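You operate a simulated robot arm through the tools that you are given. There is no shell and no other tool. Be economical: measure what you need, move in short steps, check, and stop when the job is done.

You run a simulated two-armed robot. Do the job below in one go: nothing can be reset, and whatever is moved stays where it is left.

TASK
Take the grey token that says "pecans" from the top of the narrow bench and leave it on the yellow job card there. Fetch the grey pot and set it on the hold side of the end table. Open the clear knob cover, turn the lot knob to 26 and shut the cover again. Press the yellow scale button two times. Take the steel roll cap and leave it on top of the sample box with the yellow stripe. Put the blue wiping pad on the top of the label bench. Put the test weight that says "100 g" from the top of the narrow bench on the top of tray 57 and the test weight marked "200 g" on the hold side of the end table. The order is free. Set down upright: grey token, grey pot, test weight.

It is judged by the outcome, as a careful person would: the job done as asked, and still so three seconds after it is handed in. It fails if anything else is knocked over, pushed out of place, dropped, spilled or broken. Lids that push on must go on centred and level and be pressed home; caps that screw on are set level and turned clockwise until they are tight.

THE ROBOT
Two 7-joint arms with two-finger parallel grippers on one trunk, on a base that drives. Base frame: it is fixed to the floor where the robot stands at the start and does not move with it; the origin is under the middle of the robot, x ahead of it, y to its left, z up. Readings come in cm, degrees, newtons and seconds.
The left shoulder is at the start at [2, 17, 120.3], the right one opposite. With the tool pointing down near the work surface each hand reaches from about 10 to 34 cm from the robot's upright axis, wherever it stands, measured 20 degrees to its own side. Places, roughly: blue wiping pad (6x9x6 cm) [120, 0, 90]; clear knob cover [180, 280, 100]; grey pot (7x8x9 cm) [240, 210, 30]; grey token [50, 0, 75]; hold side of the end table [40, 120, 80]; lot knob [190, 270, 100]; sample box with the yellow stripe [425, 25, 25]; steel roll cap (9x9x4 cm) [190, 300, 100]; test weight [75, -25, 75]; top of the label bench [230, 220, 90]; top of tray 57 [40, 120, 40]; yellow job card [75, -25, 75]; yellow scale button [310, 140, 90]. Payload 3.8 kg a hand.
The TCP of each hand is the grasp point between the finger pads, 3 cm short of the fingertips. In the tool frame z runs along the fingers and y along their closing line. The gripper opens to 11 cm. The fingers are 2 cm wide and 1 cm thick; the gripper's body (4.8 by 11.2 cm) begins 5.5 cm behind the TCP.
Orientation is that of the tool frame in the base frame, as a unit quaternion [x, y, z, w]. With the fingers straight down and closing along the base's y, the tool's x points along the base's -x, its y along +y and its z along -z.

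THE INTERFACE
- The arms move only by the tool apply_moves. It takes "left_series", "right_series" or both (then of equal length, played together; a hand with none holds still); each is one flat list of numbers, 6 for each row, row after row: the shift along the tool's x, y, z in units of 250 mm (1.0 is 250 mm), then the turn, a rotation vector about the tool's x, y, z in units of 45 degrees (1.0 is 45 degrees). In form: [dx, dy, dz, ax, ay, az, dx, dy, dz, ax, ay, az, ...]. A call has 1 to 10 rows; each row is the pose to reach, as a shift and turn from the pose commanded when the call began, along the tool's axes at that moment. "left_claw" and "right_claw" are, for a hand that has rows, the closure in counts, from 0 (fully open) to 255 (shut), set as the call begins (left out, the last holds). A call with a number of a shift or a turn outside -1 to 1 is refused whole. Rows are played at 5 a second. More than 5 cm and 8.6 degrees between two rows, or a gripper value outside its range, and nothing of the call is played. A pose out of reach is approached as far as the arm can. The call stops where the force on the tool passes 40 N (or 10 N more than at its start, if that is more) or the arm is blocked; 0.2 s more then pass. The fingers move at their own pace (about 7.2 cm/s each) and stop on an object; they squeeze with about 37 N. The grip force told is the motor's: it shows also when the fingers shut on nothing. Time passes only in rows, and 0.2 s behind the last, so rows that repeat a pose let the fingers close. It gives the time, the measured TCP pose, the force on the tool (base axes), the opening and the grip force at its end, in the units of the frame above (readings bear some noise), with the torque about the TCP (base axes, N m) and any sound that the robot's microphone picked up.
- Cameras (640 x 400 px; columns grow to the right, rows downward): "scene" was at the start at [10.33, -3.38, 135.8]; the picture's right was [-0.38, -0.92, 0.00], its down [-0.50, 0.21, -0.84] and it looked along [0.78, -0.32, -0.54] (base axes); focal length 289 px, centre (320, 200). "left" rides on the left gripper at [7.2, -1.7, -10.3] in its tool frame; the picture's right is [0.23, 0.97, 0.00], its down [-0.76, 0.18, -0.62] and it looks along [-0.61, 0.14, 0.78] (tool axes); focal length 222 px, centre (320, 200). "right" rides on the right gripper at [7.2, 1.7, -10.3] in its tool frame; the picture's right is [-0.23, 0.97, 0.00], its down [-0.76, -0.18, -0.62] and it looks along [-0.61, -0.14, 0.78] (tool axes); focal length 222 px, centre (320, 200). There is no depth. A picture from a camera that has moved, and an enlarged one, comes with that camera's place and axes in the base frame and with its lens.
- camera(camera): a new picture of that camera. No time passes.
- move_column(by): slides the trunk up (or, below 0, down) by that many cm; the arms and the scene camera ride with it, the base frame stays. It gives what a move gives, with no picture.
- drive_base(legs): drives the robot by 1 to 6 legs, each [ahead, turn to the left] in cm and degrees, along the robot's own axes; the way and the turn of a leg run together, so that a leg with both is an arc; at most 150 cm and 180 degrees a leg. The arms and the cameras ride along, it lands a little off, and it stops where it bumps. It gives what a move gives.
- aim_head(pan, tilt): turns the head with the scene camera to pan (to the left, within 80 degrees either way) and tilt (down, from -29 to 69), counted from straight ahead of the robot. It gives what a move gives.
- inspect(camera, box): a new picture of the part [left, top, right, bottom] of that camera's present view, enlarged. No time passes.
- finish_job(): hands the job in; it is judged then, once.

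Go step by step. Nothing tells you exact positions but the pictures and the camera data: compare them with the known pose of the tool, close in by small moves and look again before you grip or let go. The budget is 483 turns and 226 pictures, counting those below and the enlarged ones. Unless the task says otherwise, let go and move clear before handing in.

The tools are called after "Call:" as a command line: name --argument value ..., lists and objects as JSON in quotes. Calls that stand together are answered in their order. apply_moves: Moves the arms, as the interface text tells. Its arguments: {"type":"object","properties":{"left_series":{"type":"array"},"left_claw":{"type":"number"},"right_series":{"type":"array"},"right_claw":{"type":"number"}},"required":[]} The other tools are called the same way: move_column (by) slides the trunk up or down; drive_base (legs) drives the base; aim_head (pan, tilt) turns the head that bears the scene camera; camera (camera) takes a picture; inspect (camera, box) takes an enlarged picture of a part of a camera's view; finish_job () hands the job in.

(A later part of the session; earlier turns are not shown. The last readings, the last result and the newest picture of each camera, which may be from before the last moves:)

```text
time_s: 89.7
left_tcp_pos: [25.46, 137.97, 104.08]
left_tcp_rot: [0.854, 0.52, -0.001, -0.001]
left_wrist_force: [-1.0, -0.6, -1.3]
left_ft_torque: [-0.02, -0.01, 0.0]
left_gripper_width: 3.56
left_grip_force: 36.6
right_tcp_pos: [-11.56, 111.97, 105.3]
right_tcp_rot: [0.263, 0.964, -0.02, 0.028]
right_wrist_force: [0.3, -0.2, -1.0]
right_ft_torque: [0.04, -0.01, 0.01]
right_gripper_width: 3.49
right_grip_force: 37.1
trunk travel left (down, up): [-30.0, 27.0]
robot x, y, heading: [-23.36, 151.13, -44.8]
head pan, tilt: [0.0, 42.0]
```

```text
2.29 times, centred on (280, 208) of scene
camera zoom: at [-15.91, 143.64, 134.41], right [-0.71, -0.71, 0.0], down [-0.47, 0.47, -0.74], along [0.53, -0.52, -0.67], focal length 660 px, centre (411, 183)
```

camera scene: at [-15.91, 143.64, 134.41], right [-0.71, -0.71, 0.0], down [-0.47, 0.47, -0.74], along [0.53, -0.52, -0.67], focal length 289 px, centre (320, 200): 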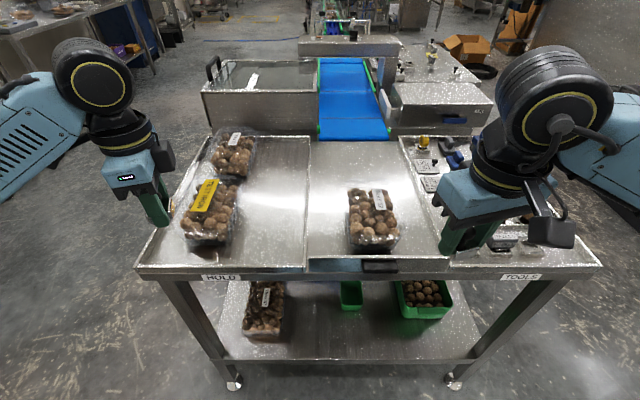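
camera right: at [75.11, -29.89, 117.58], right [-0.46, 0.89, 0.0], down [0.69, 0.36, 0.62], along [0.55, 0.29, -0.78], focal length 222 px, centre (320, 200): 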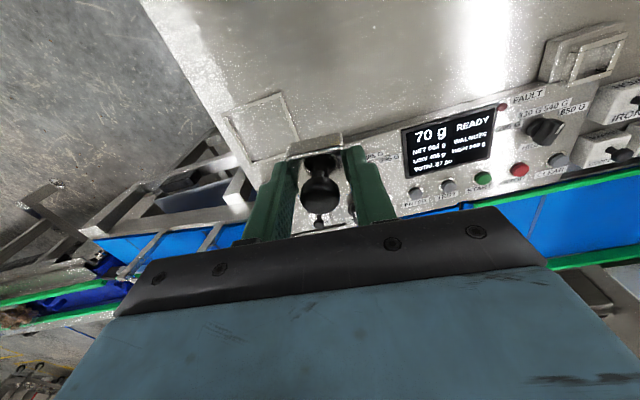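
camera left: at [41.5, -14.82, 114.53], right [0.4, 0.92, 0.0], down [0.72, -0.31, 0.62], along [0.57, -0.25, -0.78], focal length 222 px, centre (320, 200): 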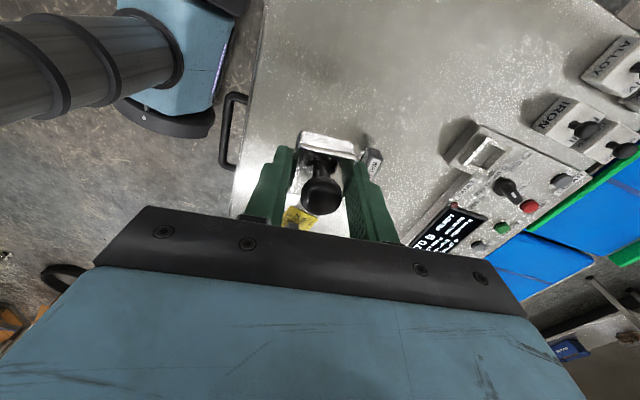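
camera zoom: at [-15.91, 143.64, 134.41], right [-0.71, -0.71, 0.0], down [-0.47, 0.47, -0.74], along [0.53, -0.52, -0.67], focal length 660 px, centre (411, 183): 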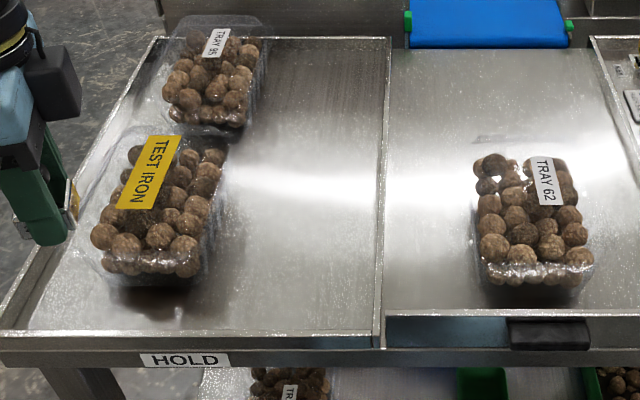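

Tray 57 is on the lower shelf under the HOLD side. First I'll set the 200 g weight on HOLD; left camera view for the surface height.

Call:
camera --camera "left"

Call:
camera --camera "right"

```text
158 pictures are left
camera left: at [27.39, 145.31, 114.43], right [0.97, -0.25, 0.0], down [-0.19, -0.76, 0.62], along [-0.15, -0.6, -0.78], focal length 222 px, centre (320, 200)
```

left: 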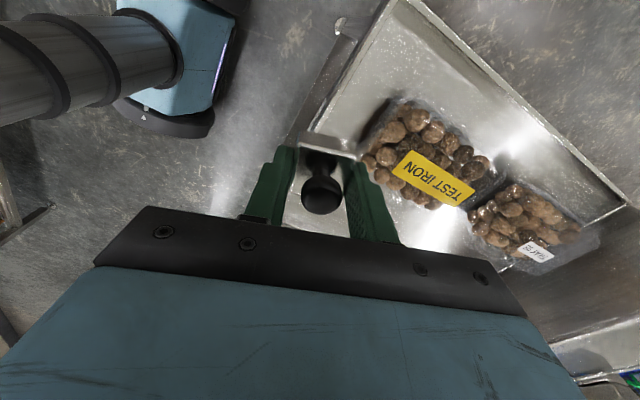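

```text
157 pictures are left
camera right: at [-17.43, 117.73, 115.19], right [0.69, 0.72, -0.01], down [0.54, -0.51, 0.67], along [0.48, -0.47, -0.74], focal length 222 px, centre (320, 200)
```

right: 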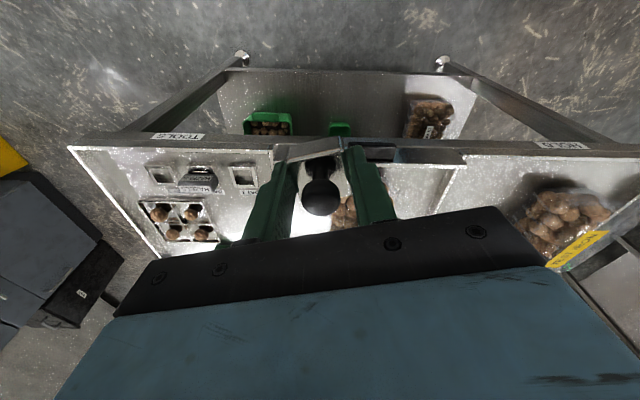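

Free spot on HOLD is between the TEST IRON tray and the divider, about (22.7, 118). Move the left hand above it.

Call:
apply_moves --left_series '[-0.15, 0.054, 0, 0, 0, 0, -0.3, 0.108, 0, 0, 0, 0, -0.46, 0.162, 0, 0, 0, 0, -0.61, 0.216, 0, 0, 0, 0, -0.76, 0.27, 0, 0, 0, 0, -0.76, 0.27, 0.15, 0, 0, 0, -0.76, 0.27, 0.3, 0, 0, 0]'

Call:
camera --camera "scene"

Call:
camera --camera "left"

```text
time_s: 91.2
left_tcp_pos: [22.81, 117.74, 96.37]
left_tcp_rot: [0.854, 0.52, -0.001, 0.0]
left_wrist_force: [-0.3, -0.1, -0.8]
left_ft_torque: [-0.02, 0.02, 0.0]
left_gripper_width: 3.54
left_grip_force: 37.2
right_tcp_pos: [-11.62, 111.97, 105.29]
right_tcp_rot: [0.262, 0.964, -0.02, 0.027]
right_wrist_force: [1.6, -0.7, -1.8]
right_ft_torque: [0.04, 0.0, -0.01]
right_gripper_width: 3.5
right_grip_force: 37.3
trunk travel left (down, up): [-30.0, 27.0]
robot x, y, heading: [-23.66, 151.01, -45.0]
head pan, tilt: [0.0, 42.0]
```

```text
156 pictures are left
camera scene: at [-15.92, 143.59, 134.4], right [-0.71, -0.71, 0.0], down [-0.47, 0.47, -0.74], along [0.53, -0.52, -0.67], focal length 289 px, centre (320, 200)
```

scene: 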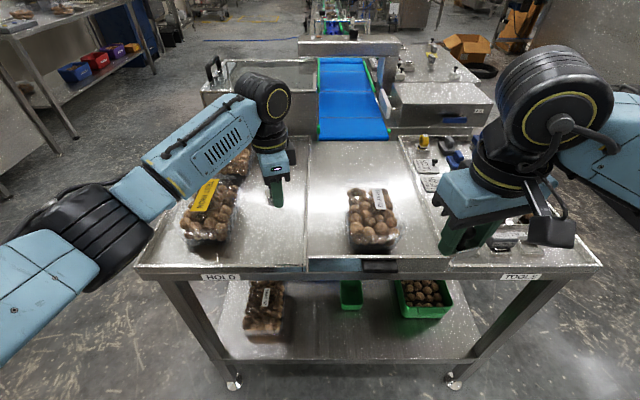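

```text
155 pictures are left
camera left: at [24.82, 125.19, 106.75], right [0.97, -0.25, 0.0], down [-0.19, -0.76, 0.62], along [-0.16, -0.6, -0.78], focal length 222 px, centre (320, 200)
```

left: 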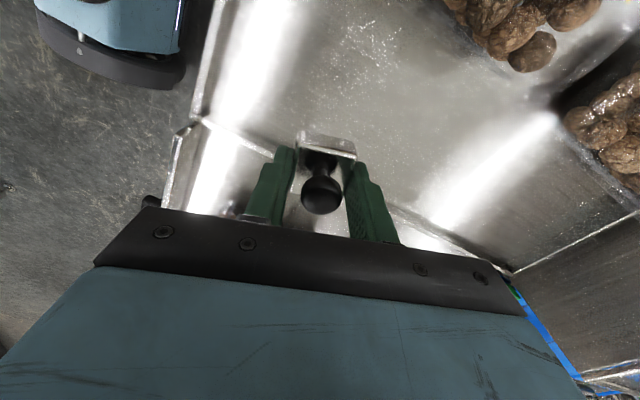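

Position is clear of divider and tray. Descending to near the surface.

Call:
apply_moves --left_series '[0, 0, 0.16, 0, 0, 0, 0, 0, 0.3, 0, 0, 0, 0, 0, 0.34, 0, 0, 0]'

Call:
apply_moves --left_series '[0, 0, 0.02, 0, 0, 0, 0, 0, 0.025, 0, 0, 0]'

Call:
inspect --camera "scene" --box '[230, 150, 326, 210]'

```text
time_s: 92.0
left_tcp_pos: [22.76, 117.96, 88.01]
left_tcp_rot: [0.854, 0.52, -0.001, 0.0]
left_wrist_force: [-0.5, 0.2, -2.6]
left_ft_torque: [0.0, 0.01, -0.03]
left_gripper_width: 3.54
left_grip_force: 37.1
right_tcp_pos: [-11.73, 112.08, 105.28]
right_tcp_rot: [0.263, 0.964, -0.019, 0.028]
right_wrist_force: [-1.1, -0.3, -1.5]
right_ft_torque: [-0.04, 0.0, -0.01]
right_gripper_width: 3.49
right_grip_force: 36.8
trunk travel left (down, up): [-30.0, 27.0]
robot x, y, heading: [-23.22, 151.24, -45.1]
head pan, tilt: [0.0, 42.0]
```

```text
time_s: 92.7
left_tcp_pos: [22.83, 117.94, 87.42]
left_tcp_rot: [0.854, 0.52, -0.001, 0.0]
left_wrist_force: [0.1, -0.2, -2.9]
left_ft_torque: [0.01, 0.02, -0.01]
left_gripper_width: 3.56
left_grip_force: 37.2
right_tcp_pos: [-11.61, 112.14, 105.19]
right_tcp_rot: [0.262, 0.964, -0.019, 0.028]
right_wrist_force: [0.2, 0.3, -1.9]
right_ft_torque: [0.0, 0.02, -0.01]
right_gripper_width: 3.53
right_grip_force: 37.0
trunk travel left (down, up): [-30.0, 27.0]
robot x, y, heading: [-22.88, 150.93, -44.8]
head pan, tilt: [0.0, 42.0]
```

```text
6.67 times, centred on (278, 180) of scene
camera zoom: at [-15.91, 143.64, 134.41], right [-0.71, -0.71, 0.0], down [-0.47, 0.47, -0.74], along [0.53, -0.52, -0.67], focal length 1926 px, centre (600, 333)
```

zoom: 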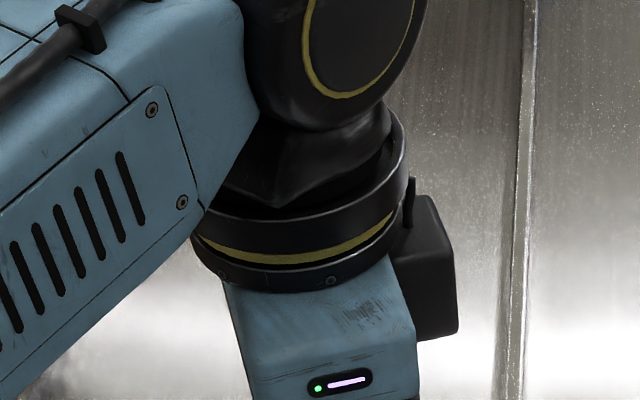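

Continue lowering in small steps until contact.

Call:
apply_moves --left_series '[0, 0, 0.012, 0, 0, 0, 0, 0, 0.02, 0, 0, 0]'

Call:
inspect --camera "scene" --box '[230, 180, 326, 240]'

```text
time_s: 93.2
left_tcp_pos: [22.78, 118.02, 87.0]
left_tcp_rot: [0.854, 0.52, -0.001, -0.001]
left_wrist_force: [0.9, -0.8, -2.5]
left_ft_torque: [0.0, -0.05, -0.03]
left_gripper_width: 3.55
left_grip_force: 36.5
right_tcp_pos: [-11.73, 112.05, 105.33]
right_tcp_rot: [0.263, 0.964, -0.019, 0.027]
right_wrist_force: [0.7, 0.3, -0.9]
right_ft_torque: [-0.02, 0.02, 0.01]
right_gripper_width: 3.51
right_grip_force: 37.3
trunk travel left (down, up): [-30.0, 27.0]
robot x, y, heading: [-23.59, 151.15, -44.9]
head pan, tilt: [0.0, 42.0]
```

```text
6.67 times, centred on (278, 210) of scene
camera zoom: at [-15.91, 143.63, 134.41], right [-0.71, -0.71, 0.0], down [-0.47, 0.47, -0.74], along [0.53, -0.52, -0.67], focal length 1926 px, centre (600, 133)
```

zoom: 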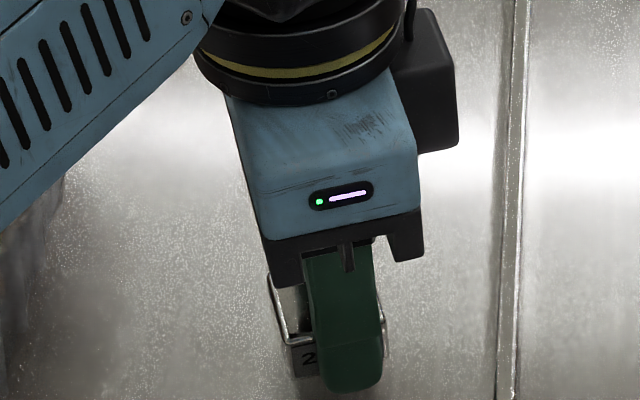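

Call:
apply_moves --left_series '[0, 0, 0.012, 0, 0, 0, 0, 0, 0.024, 0, 0, 0]'

Call:
apply_moves --left_series '[0, 0, 0.008, 0, 0, 0, 0, 0, 0.016, 0, 0, 0]'

```text
time_s: 93.8
left_tcp_pos: [22.69, 118.01, 86.43]
left_tcp_rot: [0.854, 0.52, -0.002, -0.001]
left_wrist_force: [-0.4, -0.2, -3.3]
left_ft_torque: [0.01, 0.0, -0.04]
left_gripper_width: 3.56
left_grip_force: 36.9
right_tcp_pos: [-11.68, 112.08, 105.32]
right_tcp_rot: [0.262, 0.964, -0.02, 0.027]
right_wrist_force: [0.1, 0.9, -0.6]
right_ft_torque: [0.0, -0.01, -0.04]
right_gripper_width: 3.49
right_grip_force: 37.4
trunk travel left (down, up): [-30.0, 27.0]
robot x, y, heading: [-23.44, 150.75, -44.8]
head pan, tilt: [0.0, 42.0]
```

```text
time_s: 94.5
left_tcp_pos: [22.75, 117.98, 85.95]
left_tcp_rot: [0.854, 0.52, -0.001, 0.001]
left_wrist_force: [0.0, -0.3, -2.7]
left_ft_torque: [-0.01, -0.02, -0.02]
left_gripper_width: 3.52
left_grip_force: 36.8
right_tcp_pos: [-11.65, 112.17, 105.33]
right_tcp_rot: [0.263, 0.964, -0.019, 0.028]
right_wrist_force: [-0.5, 0.1, -1.0]
right_ft_torque: [0.03, -0.03, -0.01]
right_gripper_width: 3.53
right_grip_force: 36.8
trunk travel left (down, up): [-30.0, 27.0]
robot x, y, heading: [-23.45, 150.88, -44.8]
head pan, tilt: [0.0, 42.0]
```

Call:
apply_moves --left_series '[0, 0, 0.012, 0, 0, 0, 0, 0, 0.024, 0, 0, 0, 0, 0, 0.036, 0, 0, 0]'

Call:
inspect --camera "left" --box '[220, 80, 420, 205]'

```text
time_s: 95.2
left_tcp_pos: [22.85, 117.79, 85.83]
left_tcp_rot: [0.855, 0.519, -0.001, 0.004]
left_wrist_force: [-4.2, 6.9, 15.1]
left_ft_torque: [0.61, 0.25, -0.02]
left_gripper_width: 3.53
left_grip_force: 37.1
right_tcp_pos: [-11.68, 112.16, 105.28]
right_tcp_rot: [0.261, 0.965, -0.019, 0.029]
right_wrist_force: [-0.4, 0.1, -1.1]
right_ft_torque: [0.01, 0.02, 0.0]
right_gripper_width: 3.51
right_grip_force: 37.3
trunk travel left (down, up): [-30.0, 27.0]
robot x, y, heading: [-23.25, 151.01, -44.9]
head pan, tilt: [0.0, 42.0]
stopped in row 3 (left hand): the force on the tool passed its limit at 44 N (the readings are from after the stop); the commanded pose is now the measured one
```

```text
3.20 times, centred on (320, 142) of left
camera zoom: at [24.74, 125.25, 96.23], right [0.97, -0.25, 0.0], down [-0.19, -0.75, 0.63], along [-0.15, -0.61, -0.78], focal length 711 px, centre (320, 384)
```

zoom: 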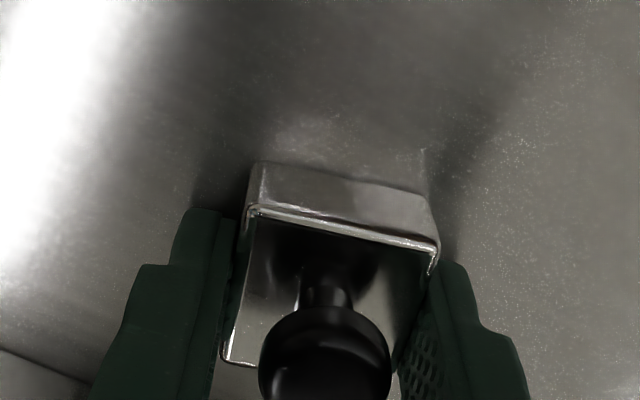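

Contact at TCP ≈85.8 (surface ≈82.7). Release and lift.

Call:
apply_moves --left_series '[0, 0, -0.004, 0, 0, 0, 0, 0, -0.004, 0, 0, 0, 0, 0, -0.004, 0, 0, 0]' --left_claw 120

Call:
apply_moves --left_series '[0, 0, -0.15, 0, 0, 0, 0, 0, -0.33, 0, 0, 0, 0, 0, -0.52, 0, 0, 0, 0, 0, -0.7, 0, 0, 0]'

Call:
camera --camera "left"

```text
time_s: 96.0
left_tcp_pos: [23.08, 117.74, 85.95]
left_tcp_rot: [0.854, 0.52, -0.001, 0.006]
left_wrist_force: [14.1, -7.3, 19.9]
left_ft_torque: [0.26, 0.0, -0.13]
left_gripper_width: 5.0
left_grip_force: 0.0
right_tcp_pos: [-11.79, 111.96, 105.28]
right_tcp_rot: [0.263, 0.964, -0.019, 0.027]
right_wrist_force: [-0.1, 0.0, -0.3]
right_ft_torque: [0.01, 0.0, 0.0]
right_gripper_width: 3.52
right_grip_force: 37.6
trunk travel left (down, up): [-30.0, 27.0]
robot x, y, heading: [-23.24, 150.91, -45.0]
head pan, tilt: [0.0, 42.0]
```

```text
time_s: 97.0
left_tcp_pos: [22.79, 118.1, 103.03]
left_tcp_rot: [0.854, 0.52, -0.001, 0.003]
left_wrist_force: [-0.2, 1.0, -0.8]
left_ft_torque: [0.01, -0.03, 0.03]
left_gripper_width: 5.81
left_grip_force: 0.1
right_tcp_pos: [-11.66, 112.12, 105.39]
right_tcp_rot: [0.263, 0.964, -0.02, 0.028]
right_wrist_force: [0.0, 0.6, -1.2]
right_ft_torque: [0.02, -0.02, 0.02]
right_gripper_width: 3.49
right_grip_force: 36.8
trunk travel left (down, up): [-30.0, 27.0]
robot x, y, heading: [-23.33, 151.03, -44.7]
head pan, tilt: [0.0, 42.0]
```

```text
151 pictures are left
camera left: at [24.72, 125.53, 113.45], right [0.97, -0.25, 0.0], down [-0.19, -0.75, 0.63], along [-0.15, -0.61, -0.78], focal length 222 px, centre (320, 200)
```

left: 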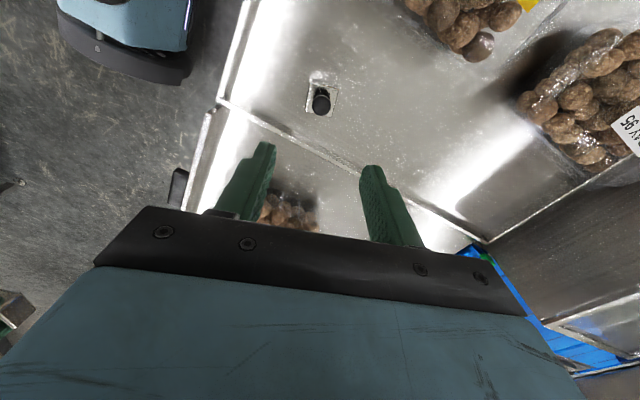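

The 200 g is standing on HOLD. Now I'll move the left hand aside (unwinding its yaw) and begin bringing the right hand with the 100 g over HOLD, so that I can re-grip it with a pitched hand for the lower shelf.

Call:
apply_moves --left_series '[0.15, -0.03, 0, 0, 0, -0.17, 0.31, -0.06, 0, 0, 0, -0.34, 0.46, -0.09, 0, 0, 0, -0.51, 0.61, -0.12, 0, 0, 0, -0.68, 0.77, -0.15, 0, 0, 0, -0.84, 0.92, -0.17, 0, 0, 0, -1.0]' --left_claw 100

Call:
apply_moves --right_series '[-0.1, 0.12, 0, -0.01, 0.04, 0.16, -0.2, 0.24, 0, -0.02, 0.0856, 0.325, -0.3, 0.36, 0, -0.02, 0.0856, 0.325, -0.4, 0.48, 0, -0.02, 0.0856, 0.325]'

```text
time_s: 98.4
left_tcp_pos: [29.45, 140.41, 103.22]
left_tcp_rot: [0.59, 0.808, -0.002, 0.002]
left_wrist_force: [-0.5, 0.0, 0.1]
left_ft_torque: [0.01, -0.01, 0.01]
left_gripper_width: 6.69
left_grip_force: 0.0
right_tcp_pos: [-11.62, 112.11, 105.3]
right_tcp_rot: [0.262, 0.964, -0.02, 0.028]
right_wrist_force: [0.1, -0.4, -0.5]
right_ft_torque: [0.0, 0.0, 0.03]
right_gripper_width: 3.5
right_grip_force: 37.1
trunk travel left (down, up): [-30.0, 27.0]
robot x, y, heading: [-23.3, 151.03, -44.6]
head pan, tilt: [0.0, 42.0]
```

```text
time_s: 99.4
left_tcp_pos: [29.68, 140.31, 103.15]
left_tcp_rot: [0.59, 0.807, -0.002, 0.003]
left_wrist_force: [0.3, -0.1, 0.2]
left_ft_torque: [0.0, 0.02, 0.0]
left_gripper_width: 6.69
left_grip_force: 0.1
right_tcp_pos: [3.32, 117.27, 105.63]
right_tcp_rot: [0.384, 0.924, 0.001, 0.0]
right_wrist_force: [-0.3, 0.4, -0.6]
right_ft_torque: [0.0, -0.03, 0.0]
right_gripper_width: 3.5
right_grip_force: 37.2
trunk travel left (down, up): [-30.0, 27.0]
robot x, y, heading: [-23.34, 150.32, -44.8]
head pan, tilt: [0.0, 42.0]
```

Call:
apply_moves --right_series '[-0.06, 0.15, 0, 0, 0, 0, -0.12, 0.3, 0, 0, 0, 0, -0.18, 0.45, 0, 0, 0, 0, -0.25, 0.6, 0, 0, 0, 0, -0.308, 0.744, 0, 0, 0, 0, -0.308, 0.744, 0.18, 0, 0, 0, -0.308, 0.744, 0.36, 0, 0, 0]'

Call:
camera --camera "scene"

Call:
camera --camera "right"

```text
time_s: 101.0
left_tcp_pos: [29.57, 140.21, 103.17]
left_tcp_rot: [0.59, 0.807, -0.002, 0.002]
left_wrist_force: [0.1, 1.1, 0.6]
left_ft_torque: [-0.04, 0.01, 0.0]
left_gripper_width: 6.71
left_grip_force: 0.1
right_tcp_pos: [21.8, 125.4, 96.71]
right_tcp_rot: [0.382, 0.924, 0.002, 0.0]
right_wrist_force: [0.2, -0.4, 0.2]
right_ft_torque: [0.01, 0.01, -0.01]
right_gripper_width: 3.51
right_grip_force: 36.8
trunk travel left (down, up): [-30.0, 27.0]
robot x, y, heading: [-23.23, 150.92, -45.1]
head pan, tilt: [0.0, 42.0]
```

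```text
150 pictures are left
camera scene: at [-15.86, 143.73, 134.41], right [-0.71, -0.71, 0.0], down [-0.47, 0.47, -0.74], along [0.53, -0.52, -0.67], focal length 289 px, centre (320, 200)
```

scene: 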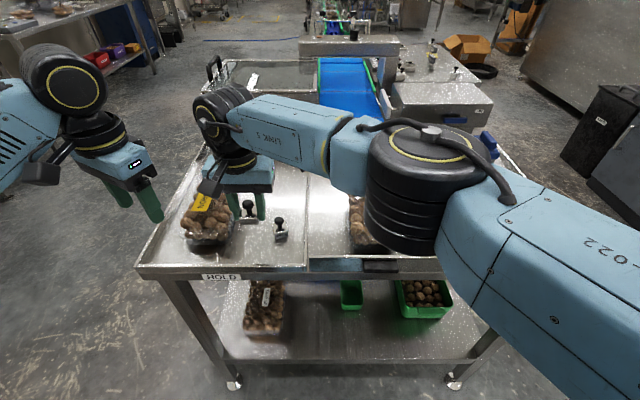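

```text
149 pictures are left
camera right: at [17.99, 131.6, 107.08], right [0.85, 0.53, 0.0], down [0.41, -0.66, 0.62], along [0.33, -0.53, -0.78], focal length 222 px, centre (320, 200)
```

right: 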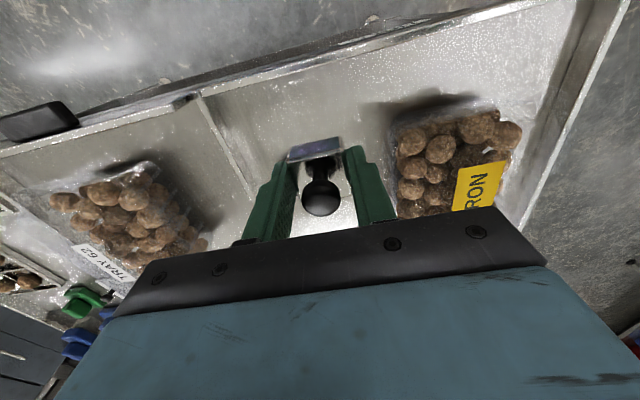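

The hand body would come close to the TEST IRON tray; shift 2.5 cm right and slightly back, then descend.

Call:
apply_moves --right_series '[0.02, -0.1, 0.0, 0, 0, 0, 0.02, -0.1, 0.15, 0, 0, 0, 0.02, -0.1, 0.3, 0, 0, 0, 0.02, -0.1, 0.39, 0, 0, 0]'

Call:
apply_moves --right_series '[0, 0, 0.012, 0, 0, 0, 0, 0, 0.022, 0, 0, 0]'

Call:
camera --camera "right"

```text
time_s: 102.0
left_tcp_pos: [29.52, 140.3, 103.21]
left_tcp_rot: [0.589, 0.808, -0.002, 0.003]
left_wrist_force: [0.1, -1.5, 0.3]
left_ft_torque: [0.0, 0.01, -0.02]
left_gripper_width: 6.71
left_grip_force: 0.0
right_tcp_pos: [19.63, 123.71, 86.88]
right_tcp_rot: [0.383, 0.924, 0.001, 0.0]
right_wrist_force: [0.0, -0.8, -1.1]
right_ft_torque: [-0.03, 0.0, 0.02]
right_gripper_width: 3.52
right_grip_force: 37.0
trunk travel left (down, up): [-30.0, 27.0]
robot x, y, heading: [-23.75, 150.74, -44.7]
head pan, tilt: [0.0, 42.0]
```

```text
time_s: 102.6
left_tcp_pos: [29.58, 140.26, 103.12]
left_tcp_rot: [0.59, 0.807, -0.002, 0.004]
left_wrist_force: [0.5, 0.0, 0.3]
left_ft_torque: [-0.02, -0.01, -0.03]
left_gripper_width: 6.68
left_grip_force: 0.0
right_tcp_pos: [19.55, 123.73, 86.33]
right_tcp_rot: [0.383, 0.924, 0.001, 0.0]
right_wrist_force: [0.3, 0.1, -0.7]
right_ft_torque: [-0.01, -0.01, 0.03]
right_gripper_width: 3.52
right_grip_force: 37.1
trunk travel left (down, up): [-30.0, 27.0]
robot x, y, heading: [-23.18, 150.82, -44.9]
head pan, tilt: [0.0, 42.0]
```

```text
148 pictures are left
camera right: at [15.7, 130.0, 96.79], right [0.85, 0.53, 0.0], down [0.41, -0.67, 0.62], along [0.33, -0.53, -0.78], focal length 222 px, centre (320, 200)
```

right: 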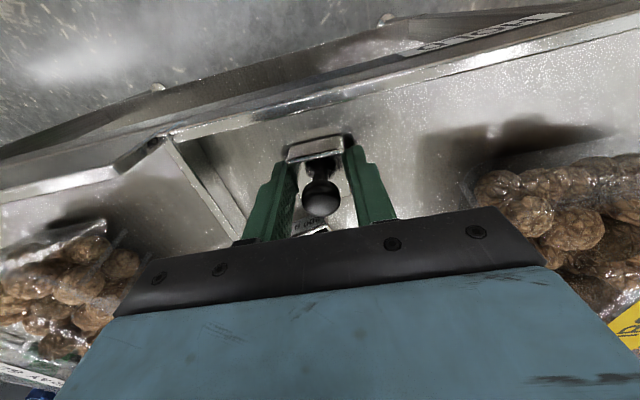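

Call:
apply_moves --right_series '[0, 0, 0.006, 0, 0, 0, 0, 0, 0.012, 0, 0, 0]'

Call:
apply_moves --right_series '[0, 0, 0.004, 0, 0, 0, 0, 0, 0.008, 0, 0, 0]'

```text
time_s: 103.2
left_tcp_pos: [29.44, 140.36, 103.35]
left_tcp_rot: [0.59, 0.808, -0.002, 0.004]
left_wrist_force: [0.2, -0.2, -0.6]
left_ft_torque: [0.01, 0.0, -0.01]
left_gripper_width: 6.68
left_grip_force: 0.0
right_tcp_pos: [19.47, 123.75, 86.34]
right_tcp_rot: [0.383, 0.924, 0.001, 0.003]
right_wrist_force: [-0.3, -0.3, 21.4]
right_ft_torque: [-0.06, 0.15, -0.01]
right_gripper_width: 3.52
right_grip_force: 37.3
trunk travel left (down, up): [-30.0, 27.0]
robot x, y, heading: [-23.25, 151.09, -44.8]
head pan, tilt: [0.0, 42.0]
```

```text
time_s: 103.8
left_tcp_pos: [29.6, 140.43, 103.24]
left_tcp_rot: [0.59, 0.808, -0.003, 0.004]
left_wrist_force: [0.5, 0.4, 0.7]
left_ft_torque: [0.0, -0.01, 0.01]
left_gripper_width: 6.72
left_grip_force: 0.0
right_tcp_pos: [19.5, 123.61, 86.13]
right_tcp_rot: [0.383, 0.924, 0.0, 0.004]
right_wrist_force: [4.2, -1.8, 27.5]
right_ft_torque: [-0.07, -0.1, 0.01]
right_gripper_width: 3.54
right_grip_force: 36.9
trunk travel left (down, up): [-30.0, 27.0]
robot x, y, heading: [-23.46, 151.28, -44.7]
head pan, tilt: [0.0, 42.0]
```

On the surface. Release and lift away to the right.

Call:
apply_moves --right_series '[0, 0, -0.008, 0, 0, 0, 0, 0, -0.008, 0, 0, 0, 0, 0, -0.008, 0, 0, 0]' --right_claw 120

Call:
apply_moves --right_series '[0, 0, -0.15, 0, 0, 0, 0, 0, -0.33, 0, 0, 0, 0, 0, -0.52, 0, 0, 0, 0, 0, -0.7, 0, 0, 0]'

Call:
apply_moves --right_series '[0.02, -0.18, 0, 0, 0, 0, 0.04, -0.36, 0, 0, 0, 0, 0.06, -0.54, 0, 0, 0, 0, 0.08, -0.72, 0, 0, 0, 0, 0.1, -0.9, 0, 0, 0, 0]'

Call:
camera --camera "scene"

Call:
inspect --camera "scene" --box '[230, 190, 326, 270]'

```text
time_s: 104.6
left_tcp_pos: [29.56, 140.27, 103.15]
left_tcp_rot: [0.59, 0.807, -0.001, 0.003]
left_wrist_force: [0.1, 0.3, 0.5]
left_ft_torque: [0.01, -0.03, 0.01]
left_gripper_width: 6.72
left_grip_force: 0.1
right_tcp_pos: [19.52, 123.82, 85.93]
right_tcp_rot: [0.383, 0.924, 0.001, -0.001]
right_wrist_force: [0.5, 0.7, 0.0]
right_ft_torque: [0.01, -0.05, 0.01]
right_gripper_width: 5.84
right_grip_force: 0.0
trunk travel left (down, up): [-30.0, 27.0]
robot x, y, heading: [-23.31, 150.82, -44.7]
head pan, tilt: [0.0, 42.0]
```

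```text
time_s: 105.6
left_tcp_pos: [29.52, 140.24, 103.25]
left_tcp_rot: [0.589, 0.808, -0.002, 0.002]
left_wrist_force: [0.1, -0.3, 0.0]
left_ft_torque: [-0.01, 0.02, 0.01]
left_gripper_width: 6.67
left_grip_force: 0.0
right_tcp_pos: [19.6, 123.67, 103.65]
right_tcp_rot: [0.382, 0.924, 0.0, 0.0]
right_wrist_force: [0.0, 0.0, 0.6]
right_ft_torque: [0.04, -0.02, -0.01]
right_gripper_width: 5.83
right_grip_force: 0.2
trunk travel left (down, up): [-30.0, 27.0]
robot x, y, heading: [-23.08, 150.73, -44.7]
head pan, tilt: [0.0, 42.0]
```

```text
time_s: 106.8
left_tcp_pos: [29.44, 140.12, 103.25]
left_tcp_rot: [0.59, 0.808, -0.002, 0.003]
left_wrist_force: [-0.8, 0.3, -0.7]
left_ft_torque: [0.02, 0.01, -0.01]
left_gripper_width: 6.69
left_grip_force: 0.1
right_tcp_pos: [1.84, 109.37, 103.82]
right_tcp_rot: [0.383, 0.924, 0.001, 0.0]
right_wrist_force: [0.6, -0.8, -0.6]
right_ft_torque: [-0.01, -0.03, -0.02]
right_gripper_width: 5.82
right_grip_force: 0.2
trunk travel left (down, up): [-30.0, 27.0]
robot x, y, heading: [-23.12, 150.96, -44.8]
head pan, tilt: [0.0, 42.0]
```

```text
147 pictures are left
camera scene: at [-16.03, 143.6, 134.41], right [-0.71, -0.71, 0.0], down [-0.47, 0.47, -0.74], along [0.53, -0.52, -0.67], focal length 289 px, centre (320, 200)
```

scene: 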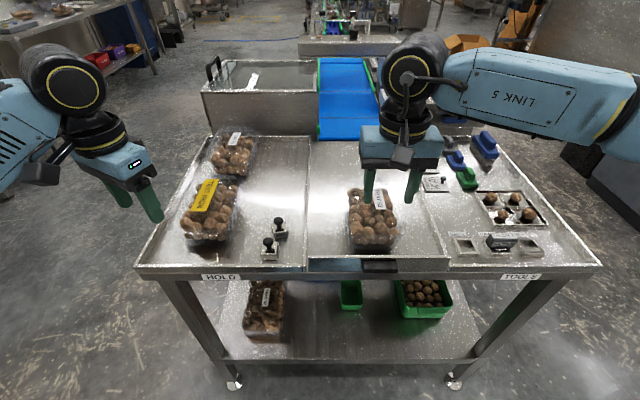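

```text
5.00 times, centred on (278, 230) of scene
camera zoom: at [-16.03, 143.6, 134.41], right [-0.71, -0.71, 0.0], down [-0.47, 0.47, -0.74], along [0.53, -0.52, -0.67], focal length 1444 px, centre (530, 50)
```

zoom: 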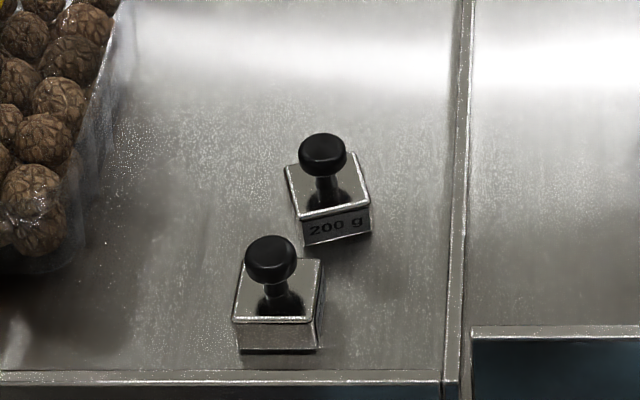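

Both weights stand well. I'll back up 12 cm for room, then yaw the left hand to neutral and pitch it 45° forward.

Call:
drive_base --legs '[[-12, 0]]'

Call:
apply_moves --left_series '[0, 0, 0, 0, 0, -0.15, 0, 0, 0, 0, 0, -0.3, 0, 0, 0, 0, 0, -0.45, 0, 0, 0, 0, 0, -0.607]'

Call:
apply_moves --left_series '[0, 0, 0, 0, -0.17, 0, 0, 0, 0, 0, -0.34, 0, 0, 0, 0, 0, -0.51, 0, 0, 0, 0, 0, -0.68, 0, 0, 0, 0, 0, -0.84, 0, 0, 0, 0, 0, -1.0, 0]'

Call:
camera --camera "scene"

Call:
camera --camera "left"

```text
time_s: 108.1
left_tcp_pos: [21.0, 148.7, 103.29]
left_tcp_rot: [0.59, 0.808, -0.003, 0.003]
left_wrist_force: [-0.1, 0.9, -0.3]
left_ft_torque: [-0.04, -0.01, -0.01]
left_gripper_width: 6.68
left_grip_force: 0.0
right_tcp_pos: [-6.46, 117.84, 103.86]
right_tcp_rot: [0.383, 0.924, 0.001, 0.001]
right_wrist_force: [-0.4, 1.1, 0.2]
right_ft_torque: [0.0, 0.0, 0.01]
right_gripper_width: 5.82
right_grip_force: 0.1
trunk travel left (down, up): [-30.0, 27.0]
robot x, y, heading: [-31.6, 159.77, -44.6]
head pan, tilt: [0.0, 42.0]
```

```text
time_s: 109.1
left_tcp_pos: [21.0, 148.67, 103.12]
left_tcp_rot: [0.382, 0.924, -0.004, 0.003]
left_wrist_force: [-1.3, 0.8, 0.2]
left_ft_torque: [0.03, 0.01, -0.03]
left_gripper_width: 6.71
left_grip_force: 0.1
right_tcp_pos: [-6.29, 117.73, 103.83]
right_tcp_rot: [0.382, 0.924, 0.001, -0.001]
right_wrist_force: [0.1, -0.4, -0.9]
right_ft_torque: [-0.03, 0.05, 0.0]
right_gripper_width: 5.85
right_grip_force: 0.0
trunk travel left (down, up): [-30.0, 27.0]
robot x, y, heading: [-31.99, 159.31, -45.2]
head pan, tilt: [0.0, 42.0]
```

```text
time_s: 110.5
left_tcp_pos: [21.12, 148.63, 103.03]
left_tcp_rot: [0.352, 0.852, -0.15, 0.357]
left_wrist_force: [-0.6, 0.1, -0.2]
left_ft_torque: [0.0, -0.01, 0.03]
left_gripper_width: 6.69
left_grip_force: 0.2
right_tcp_pos: [-6.39, 117.85, 103.79]
right_tcp_rot: [0.383, 0.924, 0.0, 0.0]
right_wrist_force: [0.1, -0.7, -0.4]
right_ft_torque: [0.02, -0.02, 0.01]
right_gripper_width: 5.82
right_grip_force: 0.1
trunk travel left (down, up): [-30.0, 27.0]
robot x, y, heading: [-31.55, 159.22, -44.9]
head pan, tilt: [0.0, 42.0]
```

```text
145 pictures are left
camera scene: at [-24.36, 152.09, 134.41], right [-0.71, -0.71, 0.0], down [-0.47, 0.47, -0.74], along [0.53, -0.52, -0.67], focal length 289 px, centre (320, 200)
```

scene: 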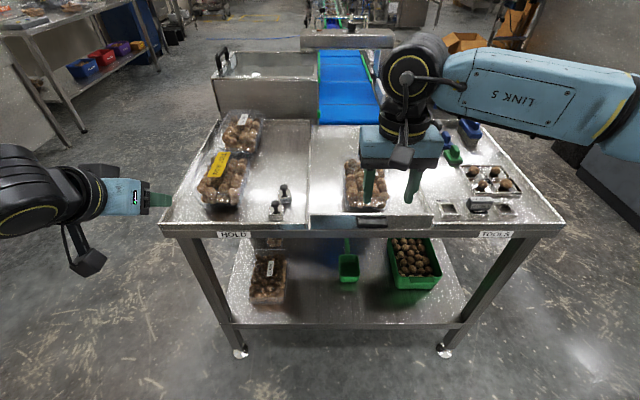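

```text
144 pictures are left
camera left: at [11.27, 156.44, 105.29], right [0.58, 0.8, -0.17], down [0.19, 0.07, 0.98], along [0.79, -0.6, -0.12], focal length 222 px, centre (320, 200)
```

left: 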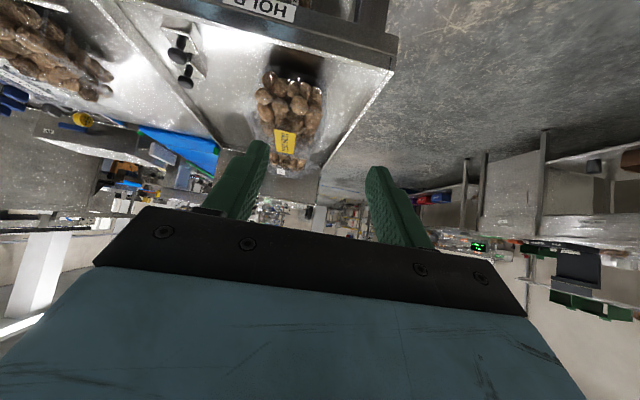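

Pitch works. Now slide the left hand laterally in front of the block, then partway in along the finger axis.

Call:
apply_moves --left_series '[0, -0.19, 0, 0, 0, 0, 0, -0.37, 0, 0, 0, 0, 0, -0.56, 0, 0, 0, 0, 0, -0.748, 0, 0, 0, 0, 0.02, -0.748, 0.17, 0, 0, 0, 0.04, -0.748, 0.34, 0, 0, 0, 0.06, -0.748, 0.48, 0, 0, 0]'

Call:
camera --camera "left"

Call:
inspect --camera "scene" --box '[180, 140, 340, 260]'

```text
time_s: 112.1
left_tcp_pos: [13.05, 129.99, 94.01]
left_tcp_rot: [0.354, 0.852, -0.15, 0.355]
left_wrist_force: [0.4, -0.3, 0.0]
left_ft_torque: [-0.02, 0.01, 0.01]
left_gripper_width: 6.7
left_grip_force: 0.0
right_tcp_pos: [-6.3, 117.71, 103.76]
right_tcp_rot: [0.383, 0.924, 0.001, -0.001]
right_wrist_force: [-0.5, 0.2, 0.1]
right_ft_torque: [0.04, -0.01, 0.02]
right_gripper_width: 5.81
right_grip_force: 0.0
trunk travel left (down, up): [-30.0, 27.0]
robot x, y, heading: [-31.84, 159.81, -44.9]
head pan, tilt: [0.0, 42.0]
```

```text
143 pictures are left
camera left: at [3.21, 137.77, 96.13], right [0.58, 0.8, -0.16], down [0.19, 0.06, 0.98], along [0.79, -0.6, -0.12], focal length 222 px, centre (320, 200)
```

left: 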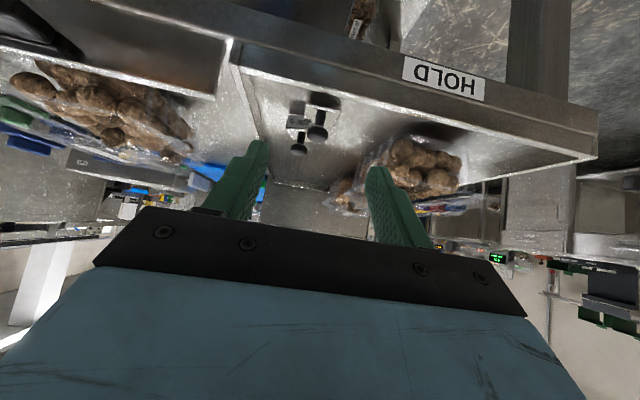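

```text
3.33 times, centred on (260, 200) of scene
camera zoom: at [-24.32, 152.05, 134.41], right [-0.71, -0.71, 0.0], down [-0.47, 0.47, -0.74], along [0.53, -0.52, -0.67], focal length 963 px, centre (520, 200)
```

zoom: 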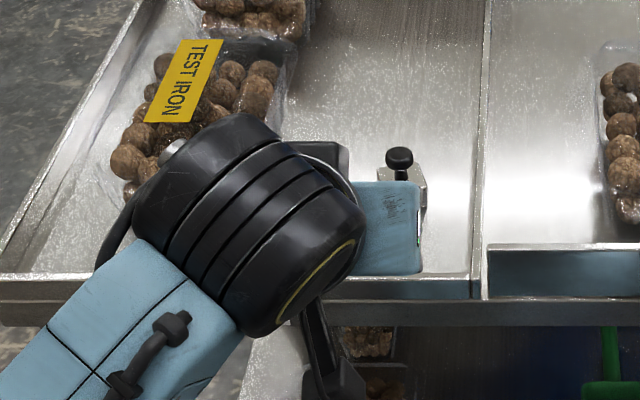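

Aligned. Advance along the finger axis to straddle the block.

Call:
apply_moves --left_series '[0.005, 0.002, 0.15, 0, 0, 0, 0.01, 0.004, 0.3, 0, 0, 0, 0.012, 0.006, 0.4, 0, 0, 0, 0.012, 0.006, 0.44, 0, 0, 0]'

Call:
inspect --camera "left" --box '[220, 60, 420, 210]'

Call:
inspect --camera "scene" --box '[230, 160, 326, 232]'

```text
time_s: 113.1
left_tcp_pos: [18.79, 124.79, 85.92]
left_tcp_rot: [0.352, 0.853, -0.149, 0.356]
left_wrist_force: [-0.5, 0.6, 0.3]
left_ft_torque: [0.01, 0.0, -0.03]
left_gripper_width: 6.7
left_grip_force: 0.1
right_tcp_pos: [-6.33, 117.84, 103.8]
right_tcp_rot: [0.383, 0.924, 0.002, 0.001]
right_wrist_force: [-0.3, 0.8, -0.2]
right_ft_torque: [-0.03, -0.02, 0.0]
right_gripper_width: 5.83
right_grip_force: 0.0
trunk travel left (down, up): [-30.0, 27.0]
robot x, y, heading: [-31.82, 159.2, -44.7]
head pan, tilt: [0.0, 42.0]
```

```text
2.67 times, centred on (320, 135) of left
camera zoom: at [8.87, 132.57, 87.98], right [0.58, 0.8, -0.17], down [0.19, 0.06, 0.98], along [0.79, -0.6, -0.12], focal length 592 px, centre (320, 373)
```

zoom: 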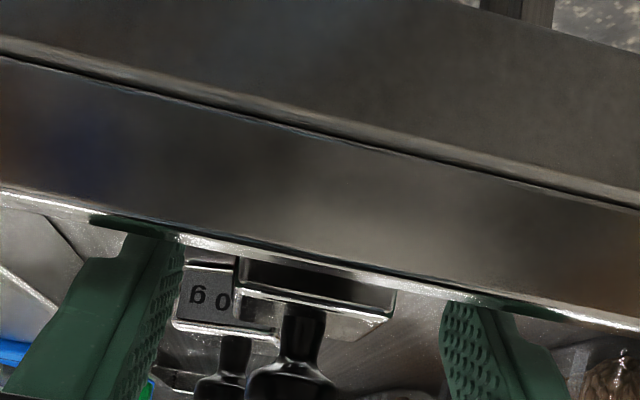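

```text
5.56 times, centred on (278, 196) of scene
camera zoom: at [-24.34, 152.06, 134.41], right [-0.71, -0.71, 0.0], down [-0.47, 0.47, -0.74], along [0.53, -0.52, -0.67], focal length 1605 px, centre (553, 222)
```

zoom: 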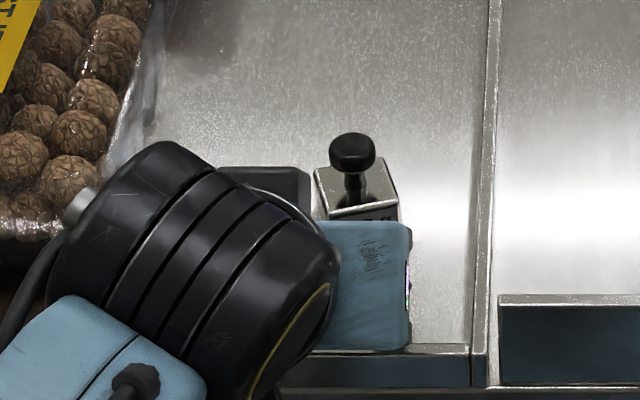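

Block is between the fingers. Closing.

Call:
apply_moves --left_series '[0, 0, 0, 0, 0, 0, 0, 0, 0, 0, 0, 0, 0, 0, 0, 0, 0, 0, 0, 0, 0, 0, 0, 0]' --left_claw 255

Call:
apply_moves --left_series '[-0.06, 0, -0.06, 0, 0, 0, -0.17, 0, -0.17, 0, 0, 0]'

Call:
inspect --camera "left" --box '[220, 60, 420, 210]'

Call:
inspect --camera "scene" --box '[230, 160, 326, 232]'

```text
time_s: 114.1
left_tcp_pos: [18.71, 124.87, 85.89]
left_tcp_rot: [0.352, 0.853, -0.149, 0.356]
left_wrist_force: [0.6, -0.3, 0.6]
left_ft_torque: [0.0, -0.04, -0.03]
left_gripper_width: 3.54
left_grip_force: 36.9
right_tcp_pos: [-6.33, 117.76, 103.83]
right_tcp_rot: [0.383, 0.924, 0.001, 0.001]
right_wrist_force: [0.3, -0.1, -0.1]
right_ft_torque: [-0.01, 0.01, 0.02]
right_gripper_width: 5.83
right_grip_force: 0.0
trunk travel left (down, up): [-30.0, 27.0]
robot x, y, heading: [-31.19, 159.63, -44.9]
head pan, tilt: [0.0, 42.0]
```

```text
time_s: 114.7
left_tcp_pos: [18.51, 124.83, 92.02]
left_tcp_rot: [0.353, 0.853, -0.149, 0.355]
left_wrist_force: [0.7, -0.5, -0.6]
left_ft_torque: [0.02, 0.0, -0.03]
left_gripper_width: 3.55
left_grip_force: 36.6
right_tcp_pos: [-6.38, 117.75, 103.77]
right_tcp_rot: [0.383, 0.924, 0.001, -0.001]
right_wrist_force: [0.0, 0.3, 0.1]
right_ft_torque: [0.0, -0.02, -0.01]
right_gripper_width: 5.84
right_grip_force: 0.0
trunk travel left (down, up): [-30.0, 27.0]
robot x, y, heading: [-31.66, 159.49, -45.0]
head pan, tilt: [0.0, 42.0]
```

```text
2.67 times, centred on (320, 135) of left
camera zoom: at [8.71, 132.57, 94.2], right [0.58, 0.8, -0.16], down [0.19, 0.06, 0.98], along [0.79, -0.6, -0.12], focal length 592 px, centre (320, 373)
```

zoom: 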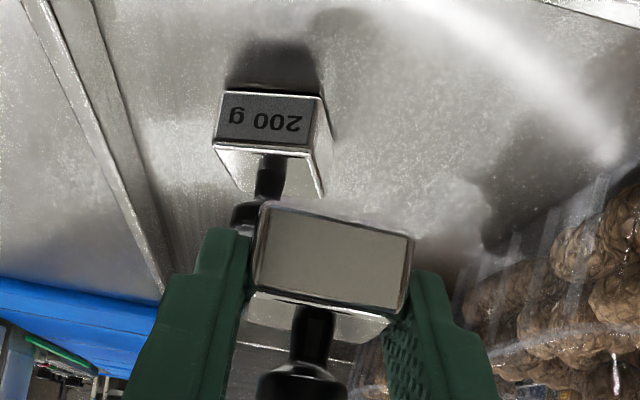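

```text
5.56 times, centred on (278, 196) of scene
camera zoom: at [-24.37, 152.04, 134.41], right [-0.71, -0.71, 0.0], down [-0.47, 0.47, -0.74], along [0.53, -0.52, -0.67], focal length 1605 px, centre (553, 222)
```

zoom: 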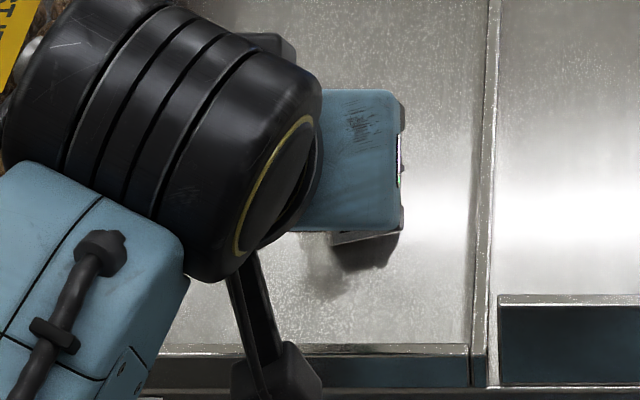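

Block held level. Retract the left hand clear of the table front, and pull the right hand back and up before lowering the trunk.

Call:
apply_moves --left_series '[0.1, 0, -0.1, 0, 0, 0, 0.2, 0, -0.2, 0, 0, 0, 0.3, 0, -0.3, 0, 0, 0, 0.37, 0, -0.37, 0, 0, 0]' --right_series '[0.08, -0.08, -0.1, 0, 0, 0, 0.16, -0.16, -0.2, 0, 0, 0, 0.24, -0.24, -0.3, 0, 0, 0, 0.32, -0.32, -0.4, 0, 0, 0]'

Call:
camera --camera "scene"

Call:
camera --camera "left"

```text
time_s: 115.7
left_tcp_pos: [9.39, 134.24, 91.87]
left_tcp_rot: [0.353, 0.853, -0.149, 0.355]
left_wrist_force: [-0.2, -0.5, -1.6]
left_ft_torque: [-0.02, 0.03, 0.0]
left_gripper_width: 3.55
left_grip_force: 37.2
right_tcp_pos: [-17.72, 117.92, 113.94]
right_tcp_rot: [0.382, 0.924, 0.0, 0.001]
right_wrist_force: [0.3, 0.1, -0.5]
right_ft_torque: [-0.03, -0.01, 0.0]
right_gripper_width: 5.83
right_grip_force: 0.1
trunk travel left (down, up): [-30.0, 27.0]
robot x, y, heading: [-31.61, 159.66, -45.0]
head pan, tilt: [0.0, 42.0]
```

```text
137 pictures are left
camera scene: at [-24.41, 152.08, 134.42], right [-0.71, -0.71, 0.0], down [-0.47, 0.47, -0.74], along [0.53, -0.52, -0.67], focal length 289 px, centre (320, 200)
```

scene: 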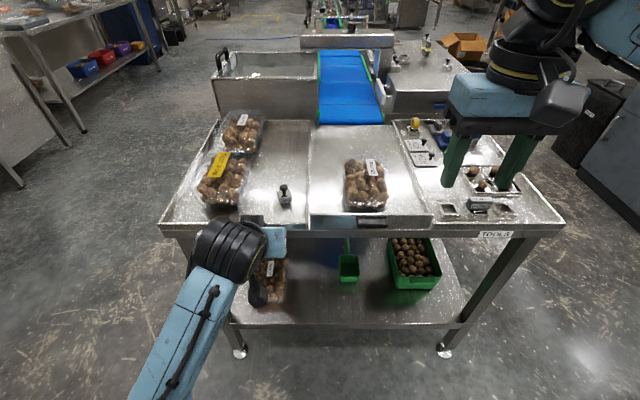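

```text
136 pictures are left
camera left: at [-0.52, 141.97, 93.99], right [0.58, 0.8, -0.16], down [0.19, 0.06, 0.98], along [0.79, -0.6, -0.12], focal length 222 px, centre (320, 200)
```

left: 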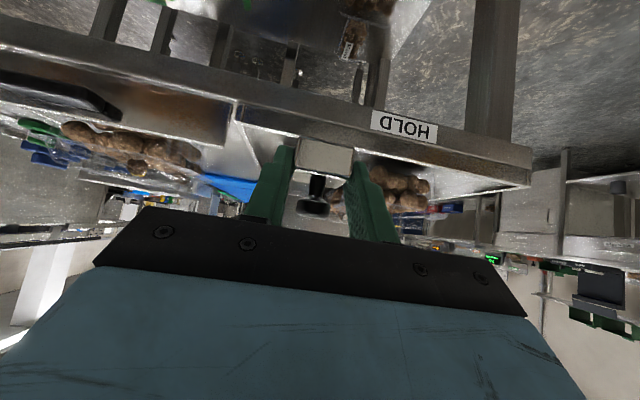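

Clear of the table. Lower the trunk 28 cm.

Call:
move_column --by -28

Call:
camera --camera "left"

Call:
camera --camera "scene"

```text
time_s: 118.5
left_tcp_pos: [9.5, 134.1, 63.84]
left_tcp_rot: [0.352, 0.853, -0.149, 0.356]
left_wrist_force: [0.0, -0.5, -1.6]
left_ft_torque: [-0.01, 0.02, -0.01]
left_gripper_width: 3.53
left_grip_force: 37.3
right_tcp_pos: [-17.71, 117.91, 85.88]
right_tcp_rot: [0.383, 0.924, 0.001, -0.001]
right_wrist_force: [0.4, 0.6, 0.8]
right_ft_torque: [0.01, 0.0, 0.0]
right_gripper_width: 5.82
right_grip_force: 0.0
trunk travel left (down, up): [-2.0, 55.0]
robot x, y, heading: [-31.94, 159.25, -44.8]
head pan, tilt: [0.0, 42.0]
```

```text
135 pictures are left
camera left: at [-0.44, 141.91, 65.98], right [0.58, 0.8, -0.17], down [0.19, 0.06, 0.98], along [0.79, -0.6, -0.12], focal length 222 px, centre (320, 200)
```

left: 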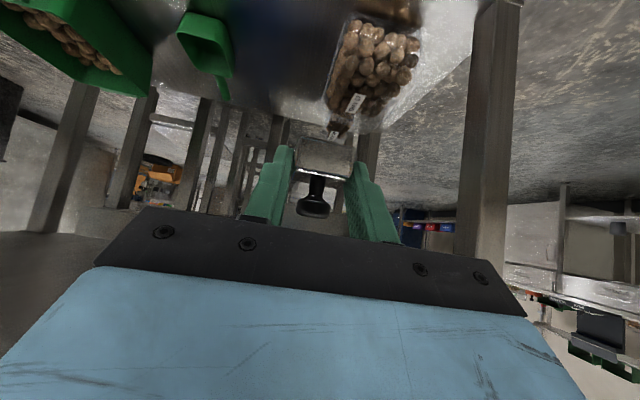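

```text
134 pictures are left
camera scene: at [-24.35, 152.06, 106.42], right [-0.71, -0.71, 0.0], down [-0.47, 0.47, -0.74], along [0.53, -0.52, -0.67], focal length 289 px, centre (320, 200)
```

scene: 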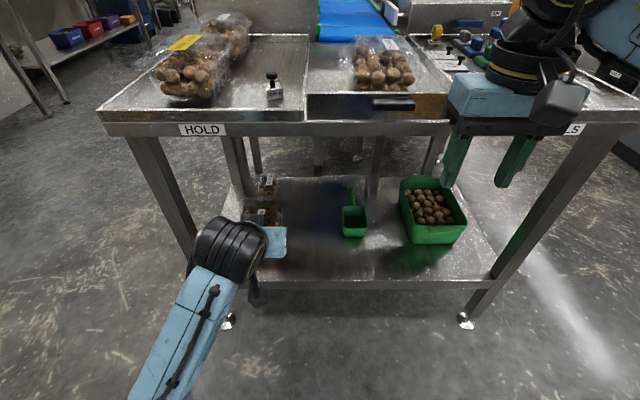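

Call:
inspect --camera "left" --box '[300, 0, 460, 150]'

Call:
inspect --camera "scene" --box '[220, 160, 316, 232]'

```text
2.67 times, centred on (380, 75) of left
camera zoom: at [-0.44, 141.91, 65.98], right [0.58, 0.8, -0.17], down [0.19, 0.06, 0.98], along [0.79, -0.6, -0.12], focal length 592 px, centre (160, 533)
```

zoom: 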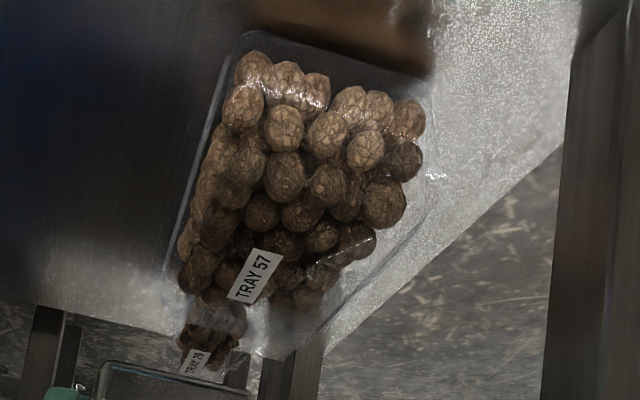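

```text
5.56 times, centred on (268, 196) of scene
camera zoom: at [-24.35, 152.06, 106.42], right [-0.71, -0.71, 0.0], down [-0.47, 0.47, -0.74], along [0.53, -0.52, -0.67], focal length 1605 px, centre (609, 222)
```

zoom: 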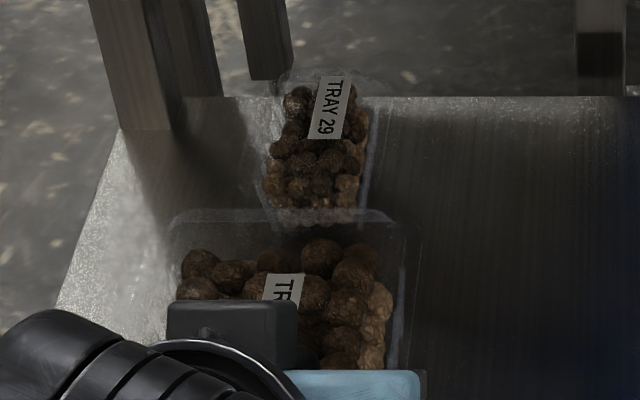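

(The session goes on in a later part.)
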